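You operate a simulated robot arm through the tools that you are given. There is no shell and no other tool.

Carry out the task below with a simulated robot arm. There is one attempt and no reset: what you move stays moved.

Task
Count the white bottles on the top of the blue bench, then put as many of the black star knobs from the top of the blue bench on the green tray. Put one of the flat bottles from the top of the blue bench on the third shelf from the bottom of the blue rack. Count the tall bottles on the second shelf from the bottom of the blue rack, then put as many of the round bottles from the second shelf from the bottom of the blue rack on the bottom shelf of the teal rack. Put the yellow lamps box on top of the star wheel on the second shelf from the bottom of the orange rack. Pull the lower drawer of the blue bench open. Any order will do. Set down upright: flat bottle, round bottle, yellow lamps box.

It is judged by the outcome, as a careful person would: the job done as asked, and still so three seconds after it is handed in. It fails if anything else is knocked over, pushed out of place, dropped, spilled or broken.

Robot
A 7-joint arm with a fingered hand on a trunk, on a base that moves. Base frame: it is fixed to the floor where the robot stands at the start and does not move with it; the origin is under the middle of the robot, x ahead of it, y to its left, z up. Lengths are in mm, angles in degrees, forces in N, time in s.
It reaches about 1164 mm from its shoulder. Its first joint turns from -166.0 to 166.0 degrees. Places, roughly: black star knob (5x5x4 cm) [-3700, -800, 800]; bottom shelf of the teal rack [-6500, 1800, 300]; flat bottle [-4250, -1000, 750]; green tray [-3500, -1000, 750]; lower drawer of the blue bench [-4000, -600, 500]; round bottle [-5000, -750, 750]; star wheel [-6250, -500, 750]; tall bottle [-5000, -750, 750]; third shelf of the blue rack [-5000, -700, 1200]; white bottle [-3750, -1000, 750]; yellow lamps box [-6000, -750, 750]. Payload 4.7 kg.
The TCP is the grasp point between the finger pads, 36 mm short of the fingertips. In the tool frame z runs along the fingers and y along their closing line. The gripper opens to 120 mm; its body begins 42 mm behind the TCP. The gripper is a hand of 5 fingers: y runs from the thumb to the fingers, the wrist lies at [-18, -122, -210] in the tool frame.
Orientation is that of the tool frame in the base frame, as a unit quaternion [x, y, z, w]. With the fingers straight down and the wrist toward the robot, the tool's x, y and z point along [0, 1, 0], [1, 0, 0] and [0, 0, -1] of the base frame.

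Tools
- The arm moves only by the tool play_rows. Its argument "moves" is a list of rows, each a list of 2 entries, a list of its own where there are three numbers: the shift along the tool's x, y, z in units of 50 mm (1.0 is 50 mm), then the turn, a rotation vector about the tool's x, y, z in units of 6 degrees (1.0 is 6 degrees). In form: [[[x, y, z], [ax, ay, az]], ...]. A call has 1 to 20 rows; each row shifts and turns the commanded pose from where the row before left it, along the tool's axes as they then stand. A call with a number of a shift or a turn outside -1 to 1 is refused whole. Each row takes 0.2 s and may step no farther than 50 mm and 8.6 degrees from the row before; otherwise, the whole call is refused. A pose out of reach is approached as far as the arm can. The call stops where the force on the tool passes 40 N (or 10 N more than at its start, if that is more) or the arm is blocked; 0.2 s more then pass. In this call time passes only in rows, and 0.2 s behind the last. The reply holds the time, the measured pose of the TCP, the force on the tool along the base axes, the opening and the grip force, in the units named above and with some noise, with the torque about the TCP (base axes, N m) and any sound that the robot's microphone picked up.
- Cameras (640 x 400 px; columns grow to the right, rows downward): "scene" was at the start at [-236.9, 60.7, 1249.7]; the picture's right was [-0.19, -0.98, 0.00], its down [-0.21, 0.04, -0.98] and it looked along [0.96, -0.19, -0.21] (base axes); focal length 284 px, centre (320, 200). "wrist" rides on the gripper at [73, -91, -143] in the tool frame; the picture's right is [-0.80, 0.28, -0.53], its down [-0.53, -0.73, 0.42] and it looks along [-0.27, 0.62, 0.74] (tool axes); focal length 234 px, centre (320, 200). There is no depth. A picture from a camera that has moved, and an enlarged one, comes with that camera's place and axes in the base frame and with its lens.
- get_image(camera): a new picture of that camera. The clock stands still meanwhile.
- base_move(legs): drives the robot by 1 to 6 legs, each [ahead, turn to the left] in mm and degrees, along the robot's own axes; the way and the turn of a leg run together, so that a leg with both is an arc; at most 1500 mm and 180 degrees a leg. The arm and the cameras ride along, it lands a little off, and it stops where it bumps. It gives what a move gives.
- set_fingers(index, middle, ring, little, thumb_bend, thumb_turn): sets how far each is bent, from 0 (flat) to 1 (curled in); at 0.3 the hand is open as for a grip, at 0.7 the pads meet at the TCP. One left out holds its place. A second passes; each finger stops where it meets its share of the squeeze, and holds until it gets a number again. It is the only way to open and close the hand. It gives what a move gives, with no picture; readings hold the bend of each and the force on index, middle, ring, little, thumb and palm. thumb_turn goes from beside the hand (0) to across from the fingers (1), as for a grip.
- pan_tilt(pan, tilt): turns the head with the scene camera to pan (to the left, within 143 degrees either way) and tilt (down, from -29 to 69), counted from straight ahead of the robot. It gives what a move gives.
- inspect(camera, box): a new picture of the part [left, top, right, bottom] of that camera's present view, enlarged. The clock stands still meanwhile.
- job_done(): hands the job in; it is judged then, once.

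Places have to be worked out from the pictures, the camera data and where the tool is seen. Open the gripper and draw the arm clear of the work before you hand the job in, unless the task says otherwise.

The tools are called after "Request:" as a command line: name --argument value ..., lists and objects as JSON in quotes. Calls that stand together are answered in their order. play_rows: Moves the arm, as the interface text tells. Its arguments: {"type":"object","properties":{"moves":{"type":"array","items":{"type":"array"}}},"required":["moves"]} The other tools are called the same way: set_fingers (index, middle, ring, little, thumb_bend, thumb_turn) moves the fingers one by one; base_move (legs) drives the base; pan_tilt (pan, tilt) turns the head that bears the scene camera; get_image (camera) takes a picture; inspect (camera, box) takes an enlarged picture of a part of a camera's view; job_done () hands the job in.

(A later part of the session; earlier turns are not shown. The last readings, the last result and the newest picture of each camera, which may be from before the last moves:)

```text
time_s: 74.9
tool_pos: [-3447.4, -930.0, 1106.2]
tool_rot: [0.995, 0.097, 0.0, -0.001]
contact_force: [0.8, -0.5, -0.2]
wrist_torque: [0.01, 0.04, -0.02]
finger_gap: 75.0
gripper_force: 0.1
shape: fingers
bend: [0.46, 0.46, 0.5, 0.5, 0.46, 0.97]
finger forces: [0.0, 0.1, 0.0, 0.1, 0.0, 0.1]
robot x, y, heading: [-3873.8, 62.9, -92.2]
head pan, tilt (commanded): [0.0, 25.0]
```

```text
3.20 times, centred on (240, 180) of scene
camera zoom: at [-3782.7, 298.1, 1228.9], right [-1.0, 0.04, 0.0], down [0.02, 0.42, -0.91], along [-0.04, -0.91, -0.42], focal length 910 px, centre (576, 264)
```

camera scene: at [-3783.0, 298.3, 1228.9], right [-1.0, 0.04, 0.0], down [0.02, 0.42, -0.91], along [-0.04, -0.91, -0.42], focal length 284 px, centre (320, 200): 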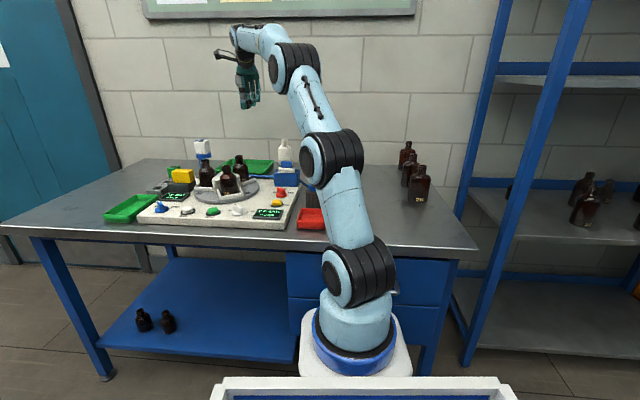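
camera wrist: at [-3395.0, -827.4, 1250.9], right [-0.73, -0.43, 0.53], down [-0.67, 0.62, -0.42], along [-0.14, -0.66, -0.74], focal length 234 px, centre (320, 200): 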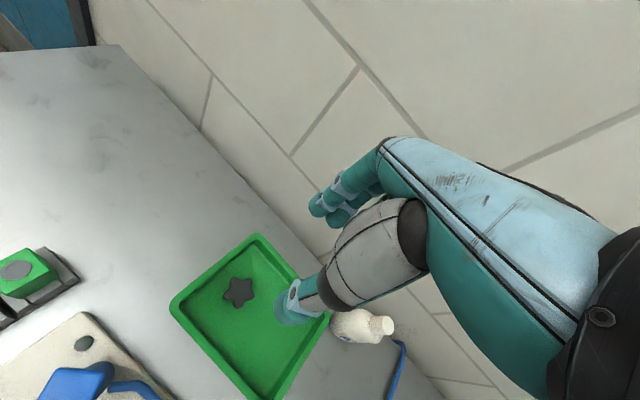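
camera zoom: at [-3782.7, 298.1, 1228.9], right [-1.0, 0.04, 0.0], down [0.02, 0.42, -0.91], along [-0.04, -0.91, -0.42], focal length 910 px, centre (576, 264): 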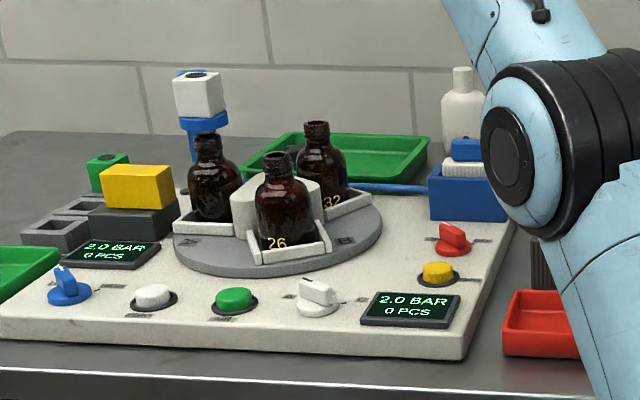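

The first knob stands in the tray. I'll move the hand back toward the other two knobs at a safe height and look closely at the space around them.

Request:
play_rows --moves '[[[-0.85, -0.4, 0], [0, 0, 0]], [[-0.85, -0.4, 0], [0, 0, 0]], [[-0.85, -0.4, 0], [0, 0, 0]], [[-0.85, -0.4, 0], [0, 0, 0]], [[-0.85, -0.4, 0], [0, 0, 0]], [[-0.85, -0.4, 0], [0, 0, 0]]]'

Request:
get_image --camera "wrist"

Request:
inspect --camera "wrist" --box '[160, 220, 400, 400]'

```text
time_s: 76.3
tool_pos: [-3725.8, -863.6, 1106.5]
tool_rot: [0.995, 0.098, 0.0, 0.0]
contact_force: [0.8, 0.0, -2.3]
wrist_torque: [0.01, -0.05, 0.01]
finger_gap: 75.1
gripper_force: 0.1
shape: fingers
bend: [0.46, 0.46, 0.5, 0.5, 0.46, 0.98]
finger forces: [0.0, 0.0, 0.0, 0.1, 0.0, 0.0]
robot x, y, heading: [-3878.0, 63.2, -92.0]
head pan, tilt (commanded): [0.0, 25.0]
```

```text
taken
camera wrist: at [-3671.7, -760.1, 1249.7], right [-0.73, -0.43, 0.53], down [-0.66, 0.62, -0.42], along [-0.14, -0.66, -0.74], focal length 234 px, centre (320, 200)
```

wrist: 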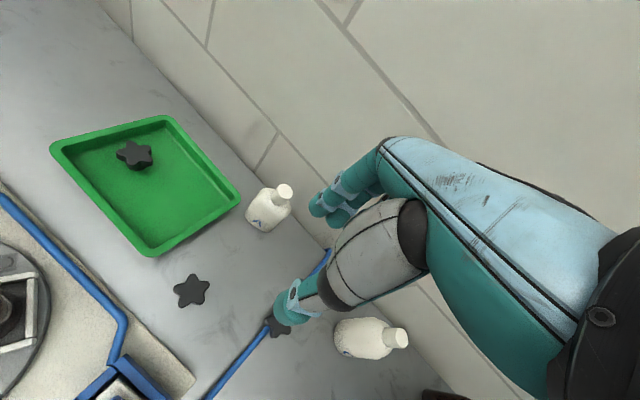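

```text
2.22 times, centred on (280, 310) of wrist
camera zoom: at [-3671.7, -760.1, 1249.7], right [-0.73, -0.43, 0.53], down [-0.66, 0.62, -0.42], along [-0.14, -0.66, -0.74], focal length 520 px, centre (409, -44)
```

zoom: 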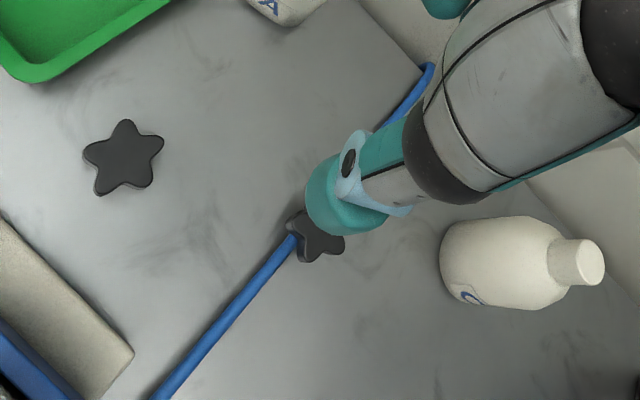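

Only two white bottles (A and C) are present, so two knobs go on the tray. The second free knob is at about (-3668,-823); I'll yaw the hand by 41° so the palm stays clear of the blue box, move over it, and descend to z≈930.

Request:
play_rows --moves '[[[0, 0, 0], [0, 0, 0.976]], [[0, 0, 0], [0, 0, 0.976]], [[0, 0, 0], [0, 0, 0.976]], [[0, 0, 0], [0, 0, 0.976]], [[0, 0, 0], [0, 0, 0.976]], [[0, 0, 0], [0, 0, 0.976]], [[0, 0, 0], [0, 0, 0.976]], [[0.3, -0.6, 0], [0, 0, 0]], [[0.3, -0.64, 0], [0, 0, 0]], [[0, 0, 0.9], [0, 0, 0]], [[0, 0, 0.9], [0, 0, 0]], [[0, 0, 0.9], [0, 0, 0]], [[0, 0, 0.8], [0, 0, 0]]]'

Request:
get_image --camera "wrist"

Request:
inspect --camera "scene" --box '[180, 60, 380, 220]'

```text
time_s: 79.1
tool_pos: [-3668.7, -823.7, 935.4]
tool_rot: [0.966, -0.257, 0.002, 0.001]
contact_force: [-0.7, 0.6, 0.9]
wrist_torque: [-0.02, -0.02, -0.01]
finger_gap: 75.1
gripper_force: 0.0
shape: fingers
bend: [0.46, 0.46, 0.5, 0.5, 0.46, 0.98]
finger forces: [0.1, 0.0, 0.1, 0.0, 0.0, 0.0]
robot x, y, heading: [-3873.9, 64.6, -92.1]
head pan, tilt (commanded): [0.0, 25.0]
```

```text
taken
camera wrist: at [-3559.7, -780.4, 1078.5], right [-0.84, 0.16, 0.52], down [-0.1, 0.9, -0.43], along [-0.54, -0.41, -0.74], focal length 234 px, centre (320, 200)
```

wrist: 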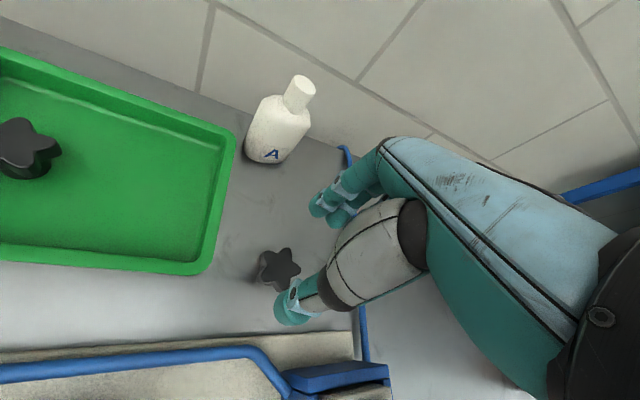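

```text
2.50 times, centred on (280, 140) of scene
camera zoom: at [-3783.0, 298.5, 1228.8], right [-1.0, 0.04, 0.0], down [0.02, 0.42, -0.91], along [-0.04, -0.91, -0.42], focal length 711 px, centre (420, 350)
```

zoom: 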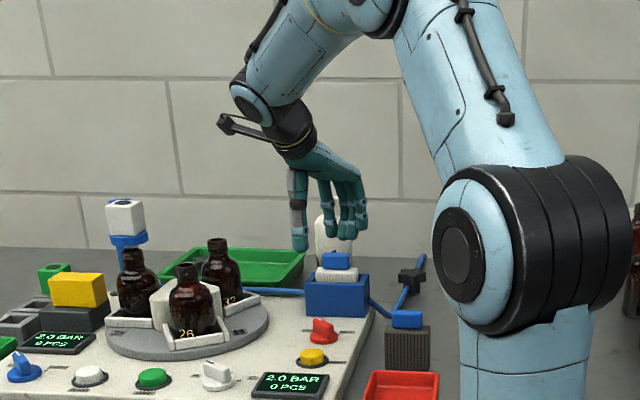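

The knob top is at (-3667,-828), with room for thumb and fingers. I'll open the fingers a bit more, keep the thumb in, and descend to z≈840.

Request:
set_fingers --index 0.34 --middle 0.34 --ring 0.34 --little 0.34

Request:
play_rows --moves '[[[0.08, 0.13, 0.7], [0, 0, 0]], [[0, 0, 0.7], [0, 0, 0]], [[0, 0, 0.5], [0, 0, 0]]]'

Request:
get_image --camera "wrist"

```text
time_s: 80.1
tool_pos: [-3668.8, -824.5, 934.9]
tool_rot: [0.966, -0.257, -0.001, 0.001]
contact_force: [0.3, 0.4, 0.1]
wrist_torque: [0.02, 0.0, 0.0]
finger_gap: 92.9
gripper_force: 0.1
shape: fingers
bend: [0.34, 0.34, 0.34, 0.34, 0.46, 0.98]
finger forces: [0.0, 0.0, 0.0, 0.0, 0.0, 0.0]
robot x, y, heading: [-3873.2, 65.8, -92.1]
head pan, tilt (commanded): [0.0, 25.0]
```

```text
time_s: 80.9
tool_pos: [-3665.1, -831.7, 837.6]
tool_rot: [0.966, -0.258, 0.0, 0.001]
contact_force: [0.0, 0.4, 3.6]
wrist_torque: [0.14, -0.04, 0.0]
finger_gap: 93.1
gripper_force: 1.6
shape: fingers
bend: [0.34, 0.34, 0.34, 0.34, 0.46, 0.98]
finger forces: [0.0, 0.7, 0.1, 0.0, 3.3, 0.0]
robot x, y, heading: [-3876.7, 65.1, -92.2]
head pan, tilt (commanded): [0.0, 25.0]
```

```text
taken
camera wrist: at [-3557.5, -789.1, 981.5], right [-0.84, 0.16, 0.52], down [-0.1, 0.9, -0.43], along [-0.54, -0.41, -0.74], focal length 234 px, centre (320, 200)
```

wrist: 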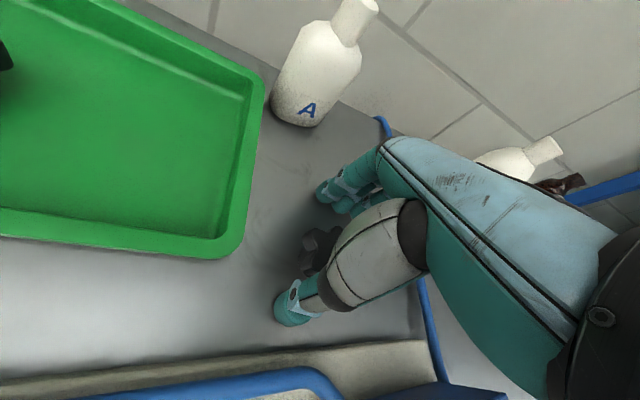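

The thumb tip just touches the bench with the knob between thumb and fingers. I'll lift 2–3 mm and close.

Request:
play_rows --moves '[[[0, 0, -0.06], [0, 0, 0]]]'

Request:
set_fingers --index 0.7 --middle 0.7 --ring 0.7 --little 0.7 --thumb_bend 0.7

Request:
get_image --camera "wrist"

```text
time_s: 81.3
tool_pos: [-3667.1, -831.6, 840.9]
tool_rot: [0.966, -0.257, 0.001, 0.0]
contact_force: [-0.1, -0.3, 0.5]
wrist_torque: [-0.05, -0.02, 0.0]
finger_gap: 92.9
gripper_force: 0.1
shape: fingers
bend: [0.34, 0.34, 0.34, 0.34, 0.46, 0.98]
finger forces: [0.0, 0.0, 0.0, 0.1, 0.1, 0.0]
robot x, y, heading: [-3874.9, 64.4, -92.4]
head pan, tilt (commanded): [0.0, 25.0]
```

```text
time_s: 82.3
tool_pos: [-3666.2, -832.7, 841.1]
tool_rot: [0.966, -0.258, 0.0, 0.001]
contact_force: [-0.1, 0.3, -0.1]
wrist_torque: [0.04, 0.02, 0.01]
finger_gap: 23.3
gripper_force: 13.4
shape: fingers
bend: [0.66, 0.64, 0.68, 0.7, 0.64, 0.95]
finger forces: [4.1, 7.3, 4.1, 0.0, 12.2, 0.0]
robot x, y, heading: [-3874.0, 63.2, -92.3]
head pan, tilt (commanded): [0.0, 25.0]
```

```text
taken
camera wrist: at [-3558.3, -789.0, 984.3], right [-0.84, 0.16, 0.53], down [-0.1, 0.9, -0.43], along [-0.54, -0.41, -0.74], focal length 234 px, centre (320, 200)
```

wrist: 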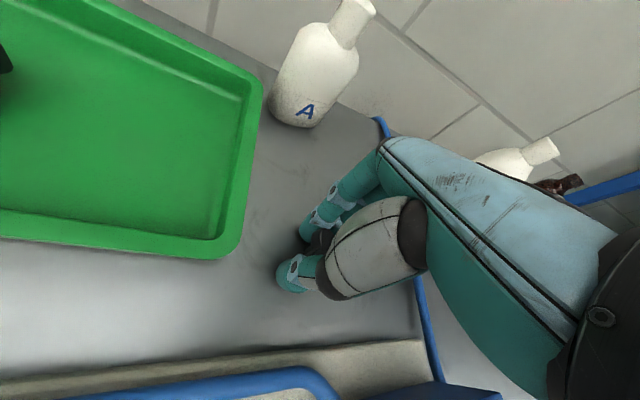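

The knob is gripped by thumb, index, middle and ring. I'll lift it to z≈1100.

Request:
play_rows --moves '[[[0, 0, -0.4], [0, 0, 0]], [[0, 0, -0.8], [0, 0, 0]], [[0, 0, -0.9], [0, 0, 0]], [[0, 0, -0.9], [0, 0, 0]], [[0, 0, -0.9], [0, 0, 0]], [[0, 0, -0.9], [0, 0, 0]], [[0, 0, -0.4], [0, 0, 0]]]'

Request:
get_image --camera "wrist"

```text
time_s: 83.9
tool_pos: [-3667.0, -833.8, 1103.0]
tool_rot: [0.966, -0.257, 0.0, 0.001]
contact_force: [0.8, 0.1, -0.8]
wrist_torque: [0.01, -0.01, 0.0]
finger_gap: 23.1
gripper_force: 13.9
shape: fingers
bend: [0.66, 0.64, 0.68, 0.7, 0.64, 0.95]
finger forces: [3.9, 7.2, 3.9, 0.0, 12.1, 0.1]
robot x, y, heading: [-3875.3, 64.0, -92.4]
head pan, tilt (commanded): [0.0, 25.0]
```

```text
taken
camera wrist: at [-3558.9, -790.2, 1246.0], right [-0.84, 0.16, 0.53], down [-0.1, 0.9, -0.43], along [-0.54, -0.41, -0.74], focal length 234 px, centre (320, 200)
```

wrist: 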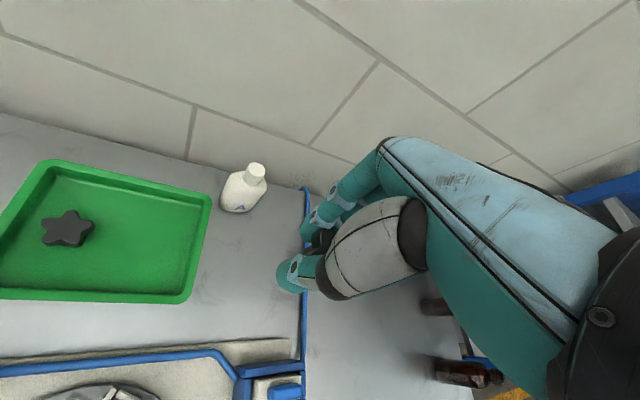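

The second knob is held. I'll rotate the hand back and carry it over the tray, to about (-3525,-919), then lower to z≈870.

Request:
play_rows --moves '[[[0, 0, 0], [0, 0, -0.976]], [[0, 0, 0], [0, 0, -0.976]], [[0, 0, 0], [0, 0, -0.976]], [[0, 0, 0], [0, 0, -0.976]], [[0, 0, 0], [0, 0, -0.976]], [[0, 0, 0], [0, 0, -0.976]], [[0, 0, 0], [0, 0, -0.976]], [[0.615, 0.55, 0], [0, 0, 0]], [[0.615, 0.55, 0], [0, 0, 0]], [[0.615, 0.55, 0], [0, 0, 0]], [[0.615, 0.55, 0], [0, 0, 0]], [[0, 0, 0.93], [0, 0, 0]], [[0, 0, 0.93], [0, 0, 0]], [[0, 0, 0.93], [0, 0, 0]], [[0, 0, 0.93], [0, 0, 0]], [[0, 0, 0.5], [0, 0, 0]]]'

Request:
get_image --camera "wrist"

```text
time_s: 87.3
tool_pos: [-3526.4, -913.7, 891.7]
tool_rot: [0.995, 0.098, 0.0, 0.001]
contact_force: [0.0, 0.2, 0.5]
wrist_torque: [0.0, -0.01, 0.03]
finger_gap: 23.0
gripper_force: 13.1
shape: fingers
bend: [0.66, 0.64, 0.68, 0.7, 0.64, 0.95]
finger forces: [4.0, 7.1, 3.8, 0.0, 11.8, 0.1]
robot x, y, heading: [-3875.6, 66.4, -92.3]
head pan, tilt (commanded): [0.0, 25.0]
```

```text
taken
camera wrist: at [-3473.1, -809.8, 1035.6], right [-0.73, -0.43, 0.53], down [-0.66, 0.61, -0.43], along [-0.14, -0.66, -0.74], focal length 234 px, centre (320, 200)
```

wrist: 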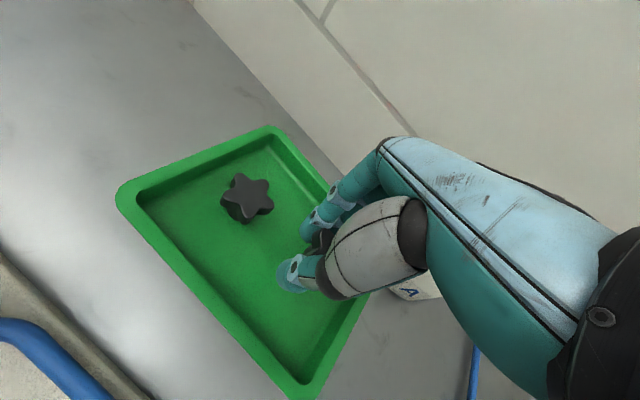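

The hand is over the free half of the tray beside the first knob. I'll lower about 42 mm until the knob touches.

Request:
play_rows --moves '[[[0, 0.08, 0.35], [0, 0, 0]], [[0, 0, 0.3], [0, 0, 0]], [[0, 0, 0.2], [0, 0, 0]]]'

Request:
inspect --camera "wrist" --box '[180, 120, 440, 400]'

```text
time_s: 88.1
tool_pos: [-3525.4, -919.7, 848.6]
tool_rot: [0.995, 0.098, 0.0, 0.001]
contact_force: [-0.4, 0.0, 0.0]
wrist_torque: [-0.02, -0.01, 0.01]
finger_gap: 22.5
gripper_force: 13.8
shape: fingers
bend: [0.66, 0.64, 0.68, 0.7, 0.64, 0.95]
finger forces: [3.9, 7.1, 4.0, 0.1, 12.1, 0.0]
robot x, y, heading: [-3872.6, 66.3, -92.5]
head pan, tilt (commanded): [0.0, 25.0]
```

```text
1.43 times, centred on (310, 260) of wrist
camera zoom: at [-3471.6, -816.1, 991.7], right [-0.73, -0.43, 0.53], down [-0.66, 0.61, -0.42], along [-0.14, -0.66, -0.74], focal length 334 px, centre (334, 114)
```

zoom: 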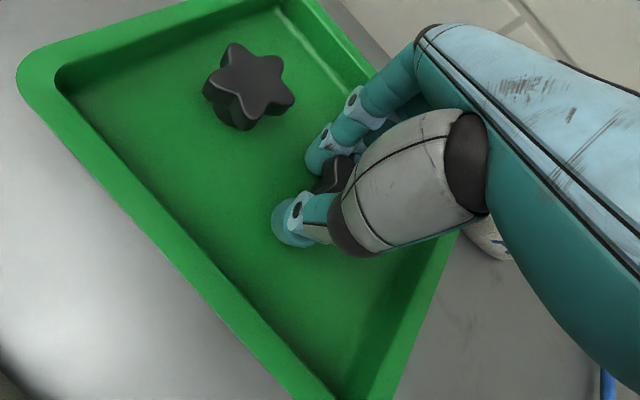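

No contact yet; I'll lower a few millimetres more in small steps.

Request:
play_rows --moves '[[[0, 0, 0.06], [0, 0, 0]], [[0, 0, 0.06], [0, 0, 0]]]'

```text
time_s: 88.7
tool_pos: [-3524.6, -921.3, 847.2]
tool_rot: [0.995, 0.097, 0.001, 0.004]
contact_force: [-2.6, -0.8, 20.4]
wrist_torque: [-0.03, 0.16, -0.03]
finger_gap: 22.3
gripper_force: 21.1
shape: fingers
bend: [0.66, 0.64, 0.68, 0.7, 0.64, 0.95]
finger forces: [3.5, 18.0, 2.5, 0.1, 17.8, 0.1]
robot x, y, heading: [-3875.4, 63.2, -92.1]
head pan, tilt (commanded): [0.0, 25.0]
```

Contact made (20 N). I'll relieve it by 3 mm and open the hand partially.

Request:
play_rows --moves '[[[0, 0, -0.08], [0, 0, 0]]]'

Request:
set_fingers --index 0.5 --middle 0.5 --ring 0.5 --little 0.55 --thumb_bend 0.48

Request:
inspect --camera "wrist" --box '[180, 120, 440, 400]'

```text
time_s: 89.1
tool_pos: [-3525.4, -918.3, 848.4]
tool_rot: [0.995, 0.098, 0.0, 0.001]
contact_force: [-1.1, -5.0, 13.5]
wrist_torque: [-0.33, 0.14, 0.02]
finger_gap: 22.5
gripper_force: 18.4
shape: fingers
bend: [0.66, 0.64, 0.68, 0.7, 0.64, 0.95]
finger forces: [3.7, 17.0, 3.3, 0.2, 12.7, 0.0]
robot x, y, heading: [-3871.8, 65.8, -92.0]
head pan, tilt (commanded): [0.0, 25.0]
```

```text
time_s: 90.1
tool_pos: [-3524.7, -918.9, 847.1]
tool_rot: [0.995, 0.097, 0.001, 0.001]
contact_force: [0.0, 5.9, 16.4]
wrist_torque: [-0.31, -0.19, 0.07]
finger_gap: 58.2
gripper_force: 8.1
shape: fingers
bend: [0.55, 0.52, 0.5, 0.55, 0.48, 0.97]
finger forces: [11.8, 4.9, 0.0, 0.1, 0.0, 0.0]
robot x, y, heading: [-3874.1, 63.1, -92.3]
head pan, tilt (commanded): [0.0, 25.0]
```

```text
1.43 times, centred on (310, 260) of wrist
camera zoom: at [-3470.8, -815.0, 991.1], right [-0.73, -0.43, 0.53], down [-0.66, 0.61, -0.43], along [-0.14, -0.66, -0.74], focal length 334 px, centre (334, 114)
```

zoom: 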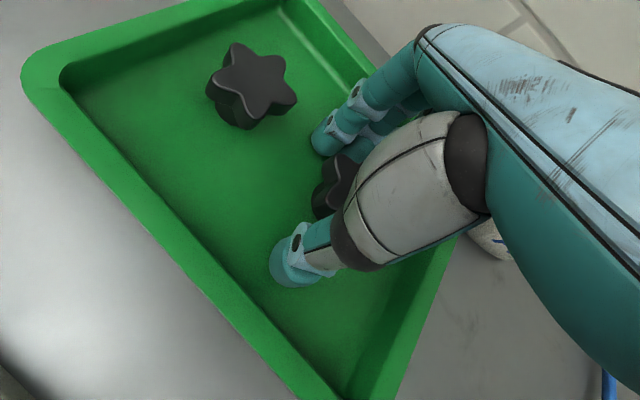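

The knob stands in the tray with the index tip pressing the floor. I'll raise slightly, open a bit more, then lift off.

Request:
play_rows --moves '[[[0, 0, -0.16], [0, 0, 0]]]'

Request:
set_fingers --index 0.46 --middle 0.46 --ring 0.46 --thumb_bend 0.46

Request:
play_rows --moves '[[[0, 0, -0.5], [0, 0, 0]], [[0, 0, -0.9], [0, 0, 0]], [[0, 0, -0.9], [0, 0, 0]], [[0, 0, -0.9], [0, 0, 0]], [[0, 0, -0.9], [0, 0, 0]], [[0, 0, -0.9], [0, 0, 0]]]'

Request:
get_image --camera "wrist"

```text
time_s: 90.5
tool_pos: [-3524.2, -918.3, 852.2]
tool_rot: [0.995, 0.097, 0.0, -0.002]
contact_force: [0.0, 0.6, -0.6]
wrist_torque: [-0.02, -0.01, -0.02]
finger_gap: 65.5
gripper_force: 0.1
shape: fingers
bend: [0.5, 0.5, 0.5, 0.55, 0.48, 0.97]
finger forces: [0.0, 0.1, 0.1, 0.0, 0.0, 0.0]
robot x, y, heading: [-3875.3, 65.8, -92.4]
head pan, tilt (commanded): [0.0, 25.0]
```

```text
time_s: 91.5
tool_pos: [-3523.2, -919.2, 853.4]
tool_rot: [0.995, 0.099, 0.0, 0.0]
contact_force: [0.2, 0.3, 0.0]
wrist_torque: [-0.03, -0.01, 0.01]
finger_gap: 74.4
gripper_force: 0.1
shape: fingers
bend: [0.46, 0.46, 0.46, 0.55, 0.46, 0.97]
finger forces: [0.0, 0.1, 0.0, 0.0, 0.0, 0.0]
robot x, y, heading: [-3872.0, 63.5, -92.3]
head pan, tilt (commanded): [0.0, 25.0]
```

```text
time_s: 92.9
tool_pos: [-3525.3, -919.2, 1105.3]
tool_rot: [0.995, 0.098, 0.0, -0.001]
contact_force: [-0.4, -1.1, -1.6]
wrist_torque: [-0.01, -0.01, 0.02]
finger_gap: 74.7
gripper_force: 0.1
shape: fingers
bend: [0.46, 0.46, 0.46, 0.55, 0.46, 0.97]
finger forces: [0.1, 0.0, 0.0, 0.0, 0.0, 0.0]
robot x, y, heading: [-3872.8, 67.7, -92.4]
head pan, tilt (commanded): [0.0, 25.0]
```

```text
taken
camera wrist: at [-3470.3, -815.7, 1248.8], right [-0.73, -0.43, 0.53], down [-0.67, 0.62, -0.42], along [-0.14, -0.66, -0.74], focal length 234 px, centre (320, 200)
```

wrist: 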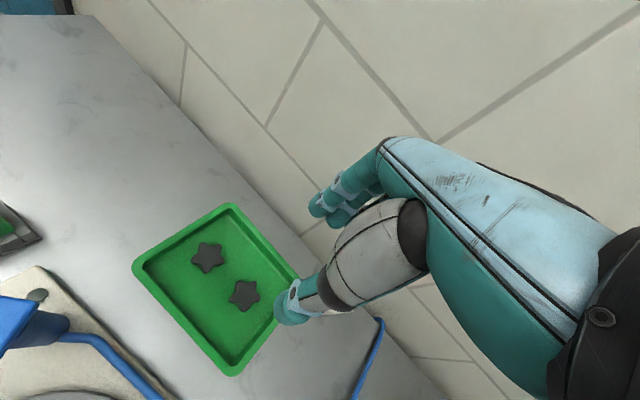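

Both knobs sit in the green tray. Now I retract the arm to a carry pose near the robot before driving to look at the blue rack.

Request:
play_rows --moves '[[[0, 0, -0.9], [0, 0, 0]], [[0, 0, -0.9], [0, 0, 0]], [[-0.38, -0.84, 0], [0, 0, 0]], [[-0.38, -0.84, 0], [0, 0, 0]], [[-0.38, -0.84, 0], [0, 0, 0]], [[-0.38, -0.84, 0], [0, 0, 0]], [[-0.38, -0.84, 0], [0, 0, 0]], [[-0.38, -0.84, 0], [0, 0, 0]], [[-0.38, -0.84, 0], [0, 0, 0]], [[-0.38, -0.84, 0], [0, 0, 0]], [[-0.38, -0.84, 0], [0, 0, 0]], [[-0.38, -0.84, 0], [0, 0, 0]], [[-0.38, -0.84, 0], [0, 0, 0]], [[-0.38, -0.84, 0], [0, 0, 0]]]'

Request:
base_move --legs '[[-200, 0], [0, -93], [1050, 0]]'

Request:
pan_tilt --pan 80 --tilt 15

Request:
get_image --camera "scene"

```text
time_s: 95.9
tool_pos: [-3845.7, -470.1, 1193.7]
tool_rot: [0.995, 0.098, 0.0, 0.0]
contact_force: [1.2, -1.0, -0.5]
wrist_torque: [0.07, 0.0, 0.02]
finger_gap: 74.8
gripper_force: 0.1
shape: fingers
bend: [0.46, 0.46, 0.46, 0.55, 0.46, 0.98]
finger forces: [0.1, 0.0, 0.1, 0.0, 0.1, 0.0]
robot x, y, heading: [-3875.3, 64.5, -92.3]
head pan, tilt (commanded): [0.0, 25.0]
```

```text
time_s: 106.5
tool_pos: [-5458.4, 364.9, 1195.0]
tool_rot: [0.753, -0.658, 0.001, -0.001]
contact_force: [0.5, 0.2, 0.5]
wrist_torque: [0.01, 0.03, 0.0]
finger_gap: 75.2
gripper_force: 0.0
shape: fingers
bend: [0.46, 0.46, 0.46, 0.55, 0.46, 0.98]
finger forces: [0.0, 0.0, 0.0, 0.1, 0.0, 0.0]
robot x, y, heading: [-4921.8, 359.4, 174.1]
head pan, tilt (commanded): [0.0, 25.0]
```

```text
time_s: 108.0
tool_pos: [-5458.9, 363.9, 1194.8]
tool_rot: [0.753, -0.658, -0.001, 0.0]
contact_force: [-1.3, -0.3, 0.4]
wrist_torque: [0.0, 0.02, 0.02]
finger_gap: 74.8
gripper_force: 0.1
shape: fingers
bend: [0.46, 0.46, 0.46, 0.55, 0.46, 0.98]
finger forces: [0.0, 0.0, 0.0, 0.0, 0.0, 0.0]
robot x, y, heading: [-4921.1, 359.4, 174.2]
head pan, tilt (commanded): [80.0, 15.0]
```

```text
taken
camera scene: at [-4626.2, 155.5, 1245.1], right [-0.96, 0.27, 0.0], down [0.07, 0.25, -0.97], along [-0.26, -0.93, -0.26], focal length 284 px, centre (320, 200)
```

scene: 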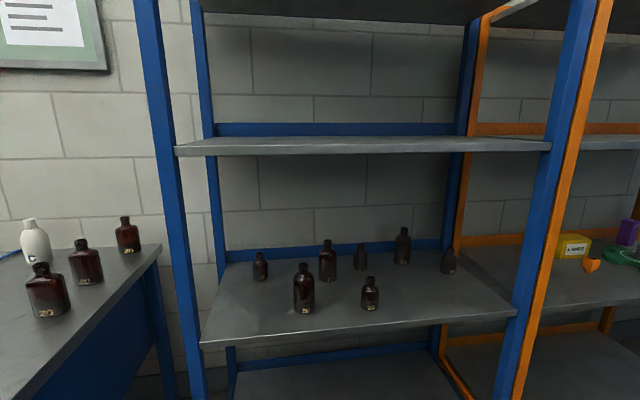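

The whole blue rack is visible, with seven bottles on its second shelf. I'll zoom in to tell the tall bottles from the round ones.

Request:
inspect --camera "scene" --box '[220, 210, 480, 330]'

Request:
inspect --camera "scene" --box '[150, 60, 640, 400]'

Request:
inspect --camera "scene" --box '[520, 180, 640, 320]'

```text
2.46 times, centred on (350, 270) of scene
camera zoom: at [-4626.2, 155.5, 1245.1], right [-0.96, 0.27, 0.0], down [0.07, 0.25, -0.97], along [-0.26, -0.93, -0.26], focal length 700 px, centre (246, 28)
```

zoom: 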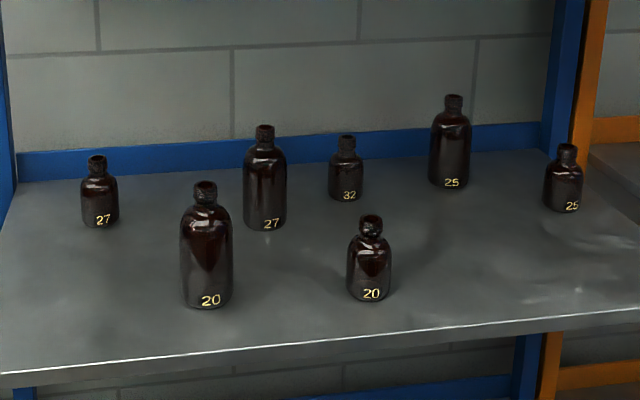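

```text
1.18 times, centred on (395, 230) of scene
camera zoom: at [-4626.2, 155.5, 1245.1], right [-0.96, 0.27, 0.0], down [0.07, 0.25, -0.97], along [-0.26, -0.93, -0.26], focal length 335 px, centre (232, 165)
```

zoom: 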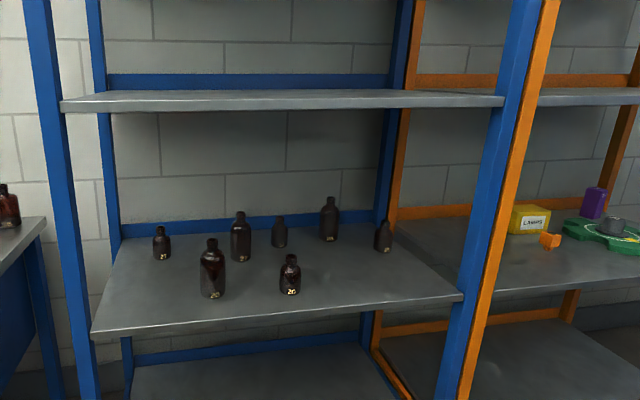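

```text
2.86 times, centred on (580, 250) of scene
camera zoom: at [-4626.2, 155.5, 1245.1], right [-0.96, 0.27, 0.0], down [0.07, 0.25, -0.97], along [-0.26, -0.93, -0.26], focal length 812 px, centre (-423, 57)
```

zoom: 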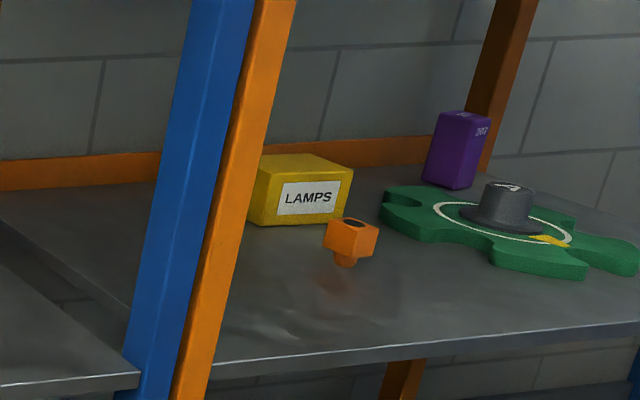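

Three tall bottles (20, 27, 25) and four small round ones (27, 32, 20, 25) stand on the second shelf, so three round bottles must go to the teal rack. The hand is in free aisle space, so I'll try turning it to a horizontal "handshake" pose (fingers forward, thumb on the left, camera up), useful for side grasps.

Request:
play_rows --moves '[[[0, 0, 0], [-0.77, 0.77, 0.77]], [[0, 0, 0], [-0.77, 0.77, 0.77]], [[0, 0, 0], [-0.77, 0.77, 0.77]], [[0, 0, 0], [-0.77, 0.77, 0.77]], [[0, 0, 0], [-0.77, 0.77, 0.77]], [[0, 0, 0], [-0.77, 0.77, 0.77]], [[0, 0, 0], [-0.77, 0.77, 0.77]], [[0, 0, 0], [-0.77, 0.77, 0.77]], [[0, 0, 0], [-0.77, 0.77, 0.77]], [[0, 0, 0], [-0.77, 0.77, 0.77]], [[0, 0, 0], [-0.77, 0.77, 0.77]], [[0, 0, 0], [-0.77, 0.77, 0.77]], [[0, 0, 0], [-0.77, 0.77, 0.77]], [[0, 0, 0], [-0.77, 0.77, 0.77]], [[0, 0, 0], [-0.77, 0.77, 0.77]]]'

Request:
pan_tilt --pan 0 --tilt 15

Request:
get_image --camera "scene"

Request:
get_image --camera "wrist"

```text
time_s: 111.2
tool_pos: [-5456.8, 362.8, 1189.7]
tool_rot: [-0.074, 0.726, -0.047, -0.682]
contact_force: [-0.1, -0.1, 0.2]
wrist_torque: [-0.03, 0.01, -0.01]
finger_gap: 74.8
gripper_force: 0.0
shape: fingers
bend: [0.46, 0.46, 0.46, 0.55, 0.46, 0.98]
finger forces: [0.0, 0.0, 0.0, 0.1, 0.0, 0.0]
out of reach, approached as far as the arm can: row 10
robot x, y, heading: [-4921.0, 362.1, 174.1]
head pan, tilt (commanded): [80.0, 15.0]
```

```text
time_s: 112.7
tool_pos: [-5456.8, 364.4, 1186.7]
tool_rot: [-0.076, 0.727, -0.046, -0.681]
contact_force: [-0.1, 0.2, -0.2]
wrist_torque: [-0.01, -0.01, 0.0]
finger_gap: 74.9
gripper_force: 0.1
shape: fingers
bend: [0.46, 0.46, 0.46, 0.55, 0.46, 0.98]
finger forces: [0.0, 0.0, 0.0, 0.0, 0.0, 0.0]
robot x, y, heading: [-4926.0, 360.3, 174.4]
head pan, tilt (commanded): [0.0, 15.0]
```

```text
taken
camera scene: at [-4693.6, 254.8, 1245.1], right [0.1, 0.99, 0.0], down [0.26, -0.03, -0.97], along [-0.96, 0.1, -0.26], focal length 284 px, centre (320, 200)
```

scene: 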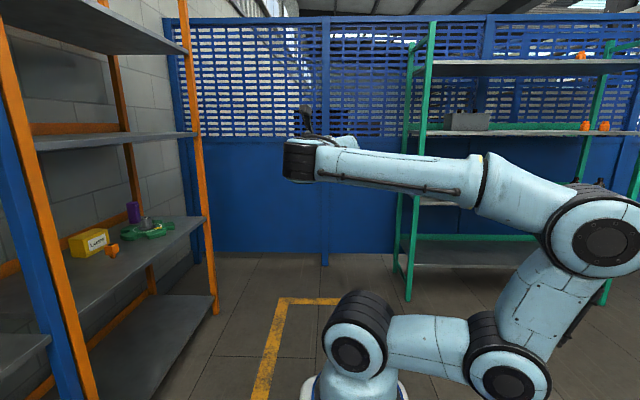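

```text
taken
camera wrist: at [-5304.6, 294.2, 1266.4], right [0.52, 0.4, -0.76], down [-0.26, -0.77, -0.58], along [-0.82, 0.5, -0.29], focal length 234 px, centre (320, 200)
```

wrist: 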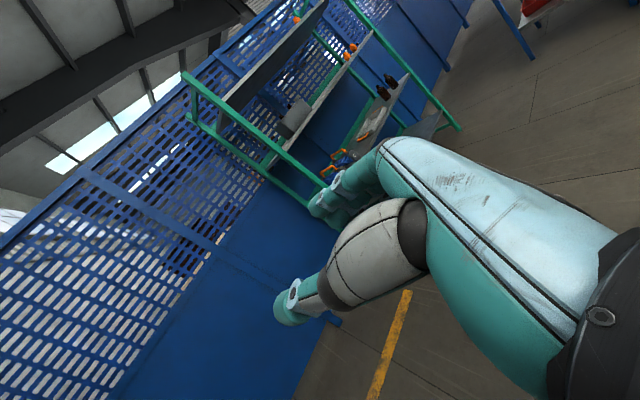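

The horizontal pose works (fingers forward, camera on top). I'll back up along the aisle to x≈-4430 and turn left to face the gap between bench and rack.

Request:
base_move --legs '[[-490, 0], [0, 88]]'

Request:
pan_tilt --pan 0 --tilt 15

Request:
get_image --camera "scene"

Request:
get_image --camera "wrist"

```text
time_s: 119.4
tool_pos: [-4444.4, -223.3, 1187.3]
tool_rot: [0.561, -0.467, 0.509, 0.455]
contact_force: [1.2, 0.8, -0.4]
wrist_torque: [-0.04, 0.01, -0.02]
finger_gap: 74.9
gripper_force: 0.1
shape: fingers
bend: [0.46, 0.46, 0.46, 0.55, 0.46, 0.98]
finger forces: [0.0, 0.0, 0.1, 0.0, 0.1, 0.0]
robot x, y, heading: [-4425.8, 309.8, -97.4]
head pan, tilt (commanded): [0.0, 15.0]
```

```text
time_s: 120.0
tool_pos: [-4444.1, -223.5, 1186.9]
tool_rot: [0.561, -0.468, 0.509, 0.455]
contact_force: [0.1, 0.1, 1.1]
wrist_torque: [-0.01, 0.01, -0.03]
finger_gap: 74.9
gripper_force: 0.1
shape: fingers
bend: [0.46, 0.46, 0.46, 0.55, 0.46, 0.98]
finger forces: [0.0, 0.0, 0.0, 0.1, 0.1, 0.0]
robot x, y, heading: [-4428.9, 308.9, -96.9]
head pan, tilt (commanded): [0.0, 15.0]
```

```text
taken
camera scene: at [-4315.6, 534.4, 1245.1], right [-0.99, 0.13, 0.0], down [0.03, 0.26, -0.97], along [-0.12, -0.96, -0.26], focal length 284 px, centre (320, 200)
```

scene: 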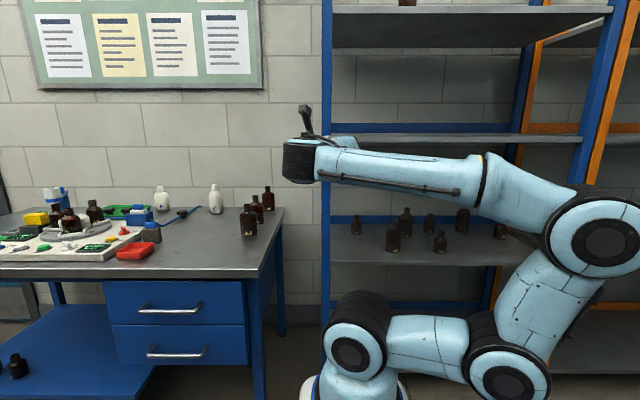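

```text
taken
camera wrist: at [-4370.9, -73.5, 1266.2], right [-0.39, 0.53, -0.76], down [0.76, -0.28, -0.58], along [-0.52, -0.8, -0.29], focal length 234 px, centre (320, 200)
```

wrist: 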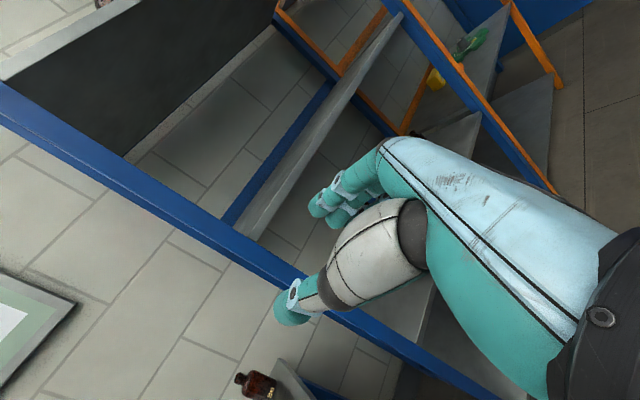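

The robot now faces the bench/rack squarely; flat bottle 26 triangulates to (-4163,-593). I'll zoom on the flat bottles to see how they are turned.

Request:
inspect --camera "scene" --box '[200, 160, 320, 260]'

Request:
inspect --camera "scene" --box '[320, 100, 560, 280]'

```text
4.00 times, centred on (260, 210) of scene
camera zoom: at [-4315.6, 534.4, 1245.1], right [-0.99, 0.13, 0.0], down [0.03, 0.26, -0.97], along [-0.12, -0.96, -0.26], focal length 1138 px, centre (560, 160)
```

zoom: 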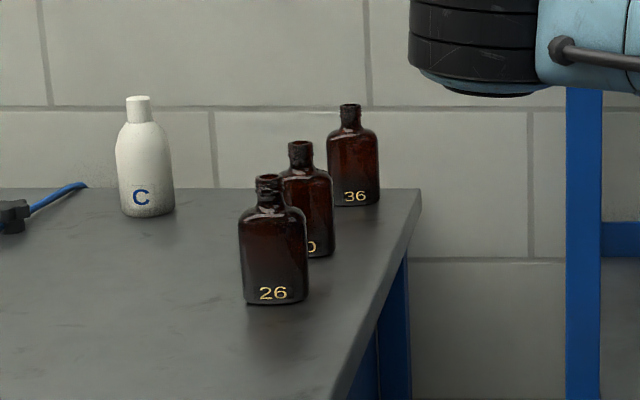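

```text
2.22 times, centred on (440, 190) of scene
camera zoom: at [-4315.6, 534.4, 1245.1], right [-0.99, 0.13, 0.0], down [0.03, 0.26, -0.97], along [-0.12, -0.96, -0.26], focal length 632 px, centre (53, 222)
```

zoom: 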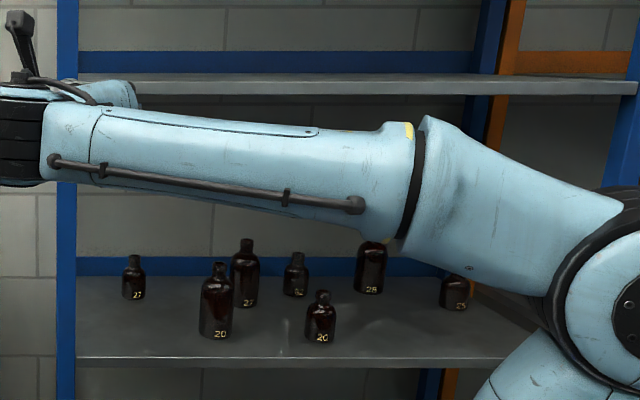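

Bottle 26's broad face points at the aisle, so thumb and fingers can grip its narrow edges. I'll open the hand, tilt the fingers 15° down, and go to a point about 150 mm in front of the bottle, above the bench.

Request:
set_fingers --index 0.3 --middle 0.3 --ring 0.3 --little 0.3 --thumb_bend 0.3

Request:
play_rows --moves '[[[0, 0, 0], [0, -0.833, 0]], [[0, 0, 0], [0, -0.833, 0]], [[0, 0, 0], [0, -0.833, 0]], [[-0.109, -0.575, 0.678], [0, 0, 0]], [[-0.109, -0.575, 0.678], [0, 0, 0]], [[-0.109, -0.575, 0.678], [0, 0, 0]], [[-0.109, -0.575, 0.678], [0, 0, 0]], [[-0.109, -0.575, 0.678], [0, 0, 0]], [[-0.109, -0.575, 0.678], [0, 0, 0]], [[-0.109, -0.575, 0.678], [0, 0, 0]], [[-0.109, -0.575, 0.678], [0, 0, 0]]]'

Request:
get_image --camera "wrist"

Request:
get_image --camera "scene"

```text
time_s: 121.0
tool_pos: [-4443.7, -224.4, 1187.4]
tool_rot: [0.561, -0.468, 0.509, 0.455]
contact_force: [0.3, -0.7, 0.3]
wrist_torque: [-0.03, 0.04, 0.01]
finger_gap: 121.8
gripper_force: 0.1
shape: fingers
bend: [0.3, 0.3, 0.3, 0.3, 0.3, 0.98]
finger forces: [0.1, 0.0, 0.0, 0.0, 0.0, 0.0]
robot x, y, heading: [-4427.7, 312.1, -97.5]
head pan, tilt (commanded): [0.0, 15.0]
```

```text
time_s: 123.4
tool_pos: [-4187.9, -434.8, 1071.5]
tool_rot: [0.625, -0.524, 0.429, 0.388]
contact_force: [0.1, 0.2, 1.3]
wrist_torque: [0.04, 0.02, 0.04]
finger_gap: 122.2
gripper_force: 0.0
shape: fingers
bend: [0.3, 0.3, 0.3, 0.3, 0.3, 0.98]
finger forces: [0.0, 0.0, 0.0, 0.0, 0.0, 0.0]
out of reach, approached as far as the arm can: row 10, 11
robot x, y, heading: [-4426.9, 310.3, -97.4]
head pan, tilt (commanded): [0.0, 15.0]
```

```text
taken
camera wrist: at [-4109.0, -310.2, 1184.1], right [-0.41, 0.71, -0.57], down [0.73, -0.11, -0.67], along [-0.54, -0.7, -0.47], focal length 234 px, centre (320, 200)
```

wrist: 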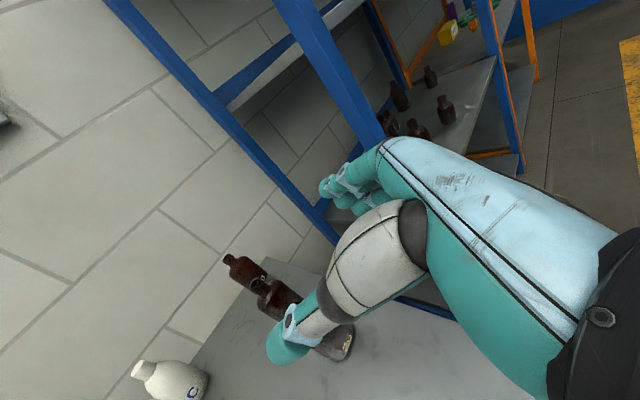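

```text
taken
camera scene: at [-4315.5, 534.5, 1245.1], right [-0.99, 0.13, 0.0], down [0.03, 0.26, -0.97], along [-0.12, -0.96, -0.26], focal length 284 px, centre (320, 200)
```

scene: 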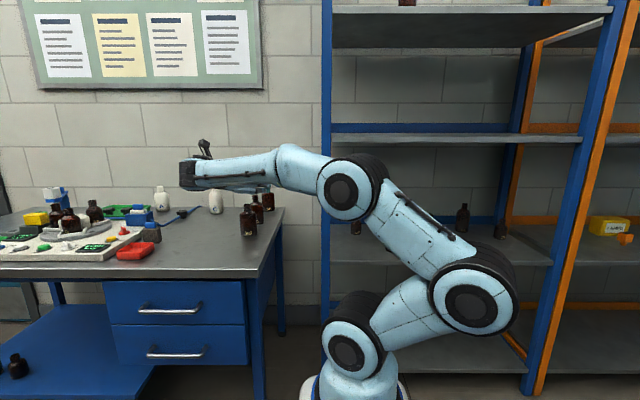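

The elbow-sideways posture runs short of reach. I'll withdraw to free space and undo the rotation back to the fingers-down pose, then try a more natural route (pitch up, then roll).

Request:
play_rows --moves '[[[0.055, 0.564, -0.672], [0, 0, 0]], [[0.055, 0.564, -0.672], [0, 0, 0]], [[0.055, 0.564, -0.672], [0, 0, 0]], [[0.055, 0.564, -0.672], [0, 0, 0]], [[0.055, 0.564, -0.672], [0, 0, 0]], [[0.055, 0.564, -0.672], [0, 0, 0]], [[0.055, 0.564, -0.672], [0, 0, 0]], [[0.055, 0.564, -0.672], [0, 0, 0]], [[0, 0, 0], [0, 0.833, 0]], [[0, 0, 0], [0, 0.833, 0]], [[0, 0, 0], [0, 0.833, 0]]]'

Request:
play_rows --moves '[[[0, 0, 0], [0.77, -0.77, -0.77]], [[0, 0, 0], [0.77, -0.77, -0.77]], [[0, 0, 0], [0.77, -0.77, -0.77]], [[0, 0, 0], [0.77, -0.77, -0.77]], [[0, 0, 0], [0.77, -0.77, -0.77]], [[0, 0, 0], [0.77, -0.77, -0.77]], [[0, 0, 0], [0.77, -0.77, -0.77]], [[0, 0, 0], [0.77, -0.77, -0.77]], [[0, 0, 0], [0.77, -0.77, -0.77]], [[0, 0, 0], [0.77, -0.77, -0.77]], [[0, 0, 0], [0.77, -0.77, -0.77]], [[0, 0, 0], [0.77, -0.77, -0.77]], [[0, 0, 0], [0.77, -0.77, -0.77]], [[0, 0, 0], [0.77, -0.77, -0.77]], [[0, 0, 0], [0.77, -0.77, -0.77]]]'

Request:
get_image --camera "scene"

```text
time_s: 125.8
tool_pos: [-4445.3, -221.8, 1188.1]
tool_rot: [0.561, -0.467, 0.509, 0.456]
contact_force: [-0.6, 0.3, 0.9]
wrist_torque: [0.02, 0.0, 0.06]
finger_gap: 122.3
gripper_force: 0.1
shape: fingers
bend: [0.3, 0.3, 0.3, 0.3, 0.3, 0.98]
finger forces: [0.0, 0.0, 0.0, 0.1, 0.0, 0.1]
robot x, y, heading: [-4427.6, 310.4, -97.4]
head pan, tilt (commanded): [0.0, 15.0]
```

```text
time_s: 129.0
tool_pos: [-4445.0, -223.2, 1188.7]
tool_rot: [0.997, 0.074, -0.021, -0.032]
contact_force: [0.4, -0.1, 0.1]
wrist_torque: [-0.04, -0.02, -0.01]
finger_gap: 122.1
gripper_force: 0.0
shape: fingers
bend: [0.3, 0.3, 0.3, 0.3, 0.3, 0.98]
finger forces: [0.0, 0.0, 0.0, 0.1, 0.0, 0.1]
robot x, y, heading: [-4428.1, 314.2, -97.3]
head pan, tilt (commanded): [0.0, 15.0]
```

```text
taken
camera scene: at [-4315.5, 534.5, 1245.1], right [-0.99, 0.13, 0.0], down [0.03, 0.26, -0.97], along [-0.12, -0.96, -0.26], focal length 284 px, centre (320, 200)
```

scene: 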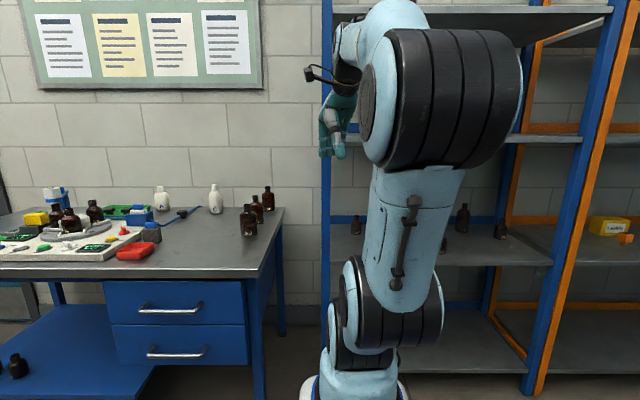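

The arm is back in its elbow-up posture. Now: yaw toward bottle 26, move out 200 mm, pitch the hand up 45°, then roll it 90° about the hand's long axis.

Request:
play_rows --moves '[[[0, 0, 0], [0, 0, -1]], [[0, 0, 0], [0, 0, -1]], [[0, 0, 0], [0, 0, -1]], [[0, 1, 0], [0, 0, 0]], [[0, 1, 0], [0, 0, 0]], [[0, 1, 0], [0, 0, 0]], [[0, 1, 0], [0, 0, 0]], [[0, 0, 0], [-1, 0, 0]], [[0, 0, 0], [-1, 0, 0]], [[0, 0, 0], [-1, 0, 0]], [[0, 0, 0], [-1, 0, 0]], [[0, 0, 0], [-1, 0, 0]], [[0, 0, 0], [-1, 0, 0]], [[0, 0, 0], [-1, 0, 0]], [[0, 0, 0], [-0.5, 0, 0]]]'

Request:
play_rows --moves '[[[0, 0, 0], [0, 0.5, 0.86]], [[0, 0, 0], [0, 0.5, 0.86]], [[0, 0, 0], [0, 0.5, 0.86]], [[0, 0, 0], [0, 0.5, 0.86]], [[0, 0, 0], [0, 0.5, 0.86]], [[0, 0, 0], [0, 0.5, 0.86]], [[0, 0, 0], [0, 0.5, 0.86]], [[0, 0, 0], [0, 0.5, 0.86]], [[0, 0, 0], [0, 0.5, 0.86]], [[0, 0, 0], [0, 0.5, 0.86]], [[0, 0, 0], [0, 0.5, 0.86]], [[0, 0, 0], [0, 0.5, 0.86]], [[0, 0, 0], [0, 0.5, 0.86]], [[0, 0, 0], [0, 0.5, 0.86]], [[0, 0, 0], [0, 0.5, 0.86]]]'

Request:
get_image --camera "scene"

Request:
get_image --camera "wrist"

```text
time_s: 132.2
tool_pos: [-4354.6, -401.7, 1174.3]
tool_rot: [0.912, 0.216, 0.074, 0.341]
contact_force: [0.1, -0.2, -0.1]
wrist_torque: [0.0, 0.02, 0.02]
finger_gap: 122.3
gripper_force: 0.0
shape: fingers
bend: [0.3, 0.3, 0.3, 0.3, 0.3, 0.98]
finger forces: [0.0, 0.1, 0.0, 0.0, 0.1, 0.0]
robot x, y, heading: [-4427.0, 310.8, -97.4]
head pan, tilt (commanded): [0.0, 15.0]
```

```text
time_s: 135.4
tool_pos: [-4353.8, -402.1, 1174.1]
tool_rot: [0.753, -0.281, 0.583, 0.119]
contact_force: [-0.5, 0.1, 0.4]
wrist_torque: [0.04, -0.01, -0.03]
finger_gap: 122.0
gripper_force: 0.0
shape: fingers
bend: [0.3, 0.3, 0.3, 0.3, 0.3, 0.98]
finger forces: [0.1, 0.0, 0.0, 0.1, 0.0, 0.0]
robot x, y, heading: [-4427.2, 311.4, -97.2]
head pan, tilt (commanded): [0.0, 15.0]
```

```text
taken
camera scene: at [-4315.5, 534.3, 1245.1], right [-0.99, 0.13, 0.0], down [0.03, 0.26, -0.97], along [-0.12, -0.96, -0.26], focal length 284 px, centre (320, 200)
```

scene: 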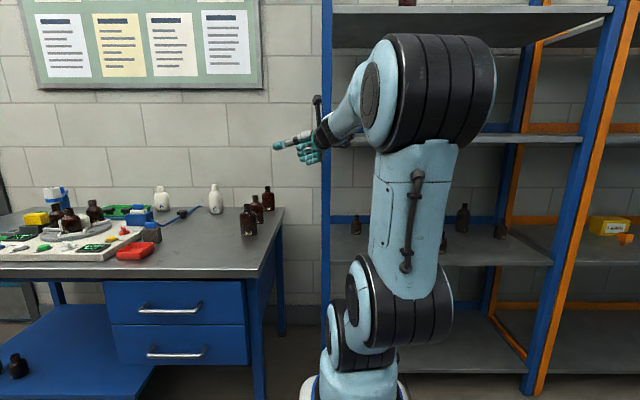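

```text
taken
camera wrist: at [-4407.5, -276.2, 1297.9], right [-0.71, 0.27, -0.65], down [0.67, 0.53, -0.52], along [0.2, -0.8, -0.56], focal length 234 px, centre (320, 200)
```

wrist: 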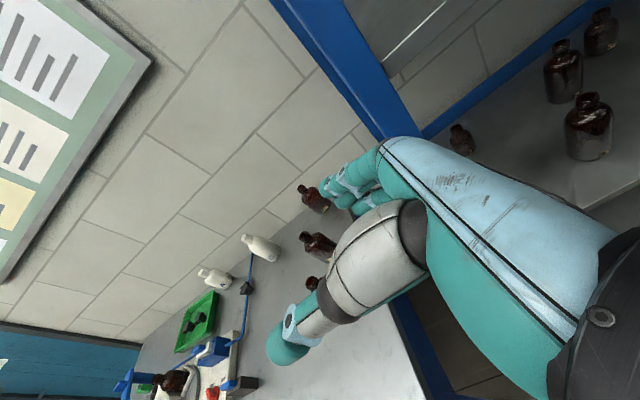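

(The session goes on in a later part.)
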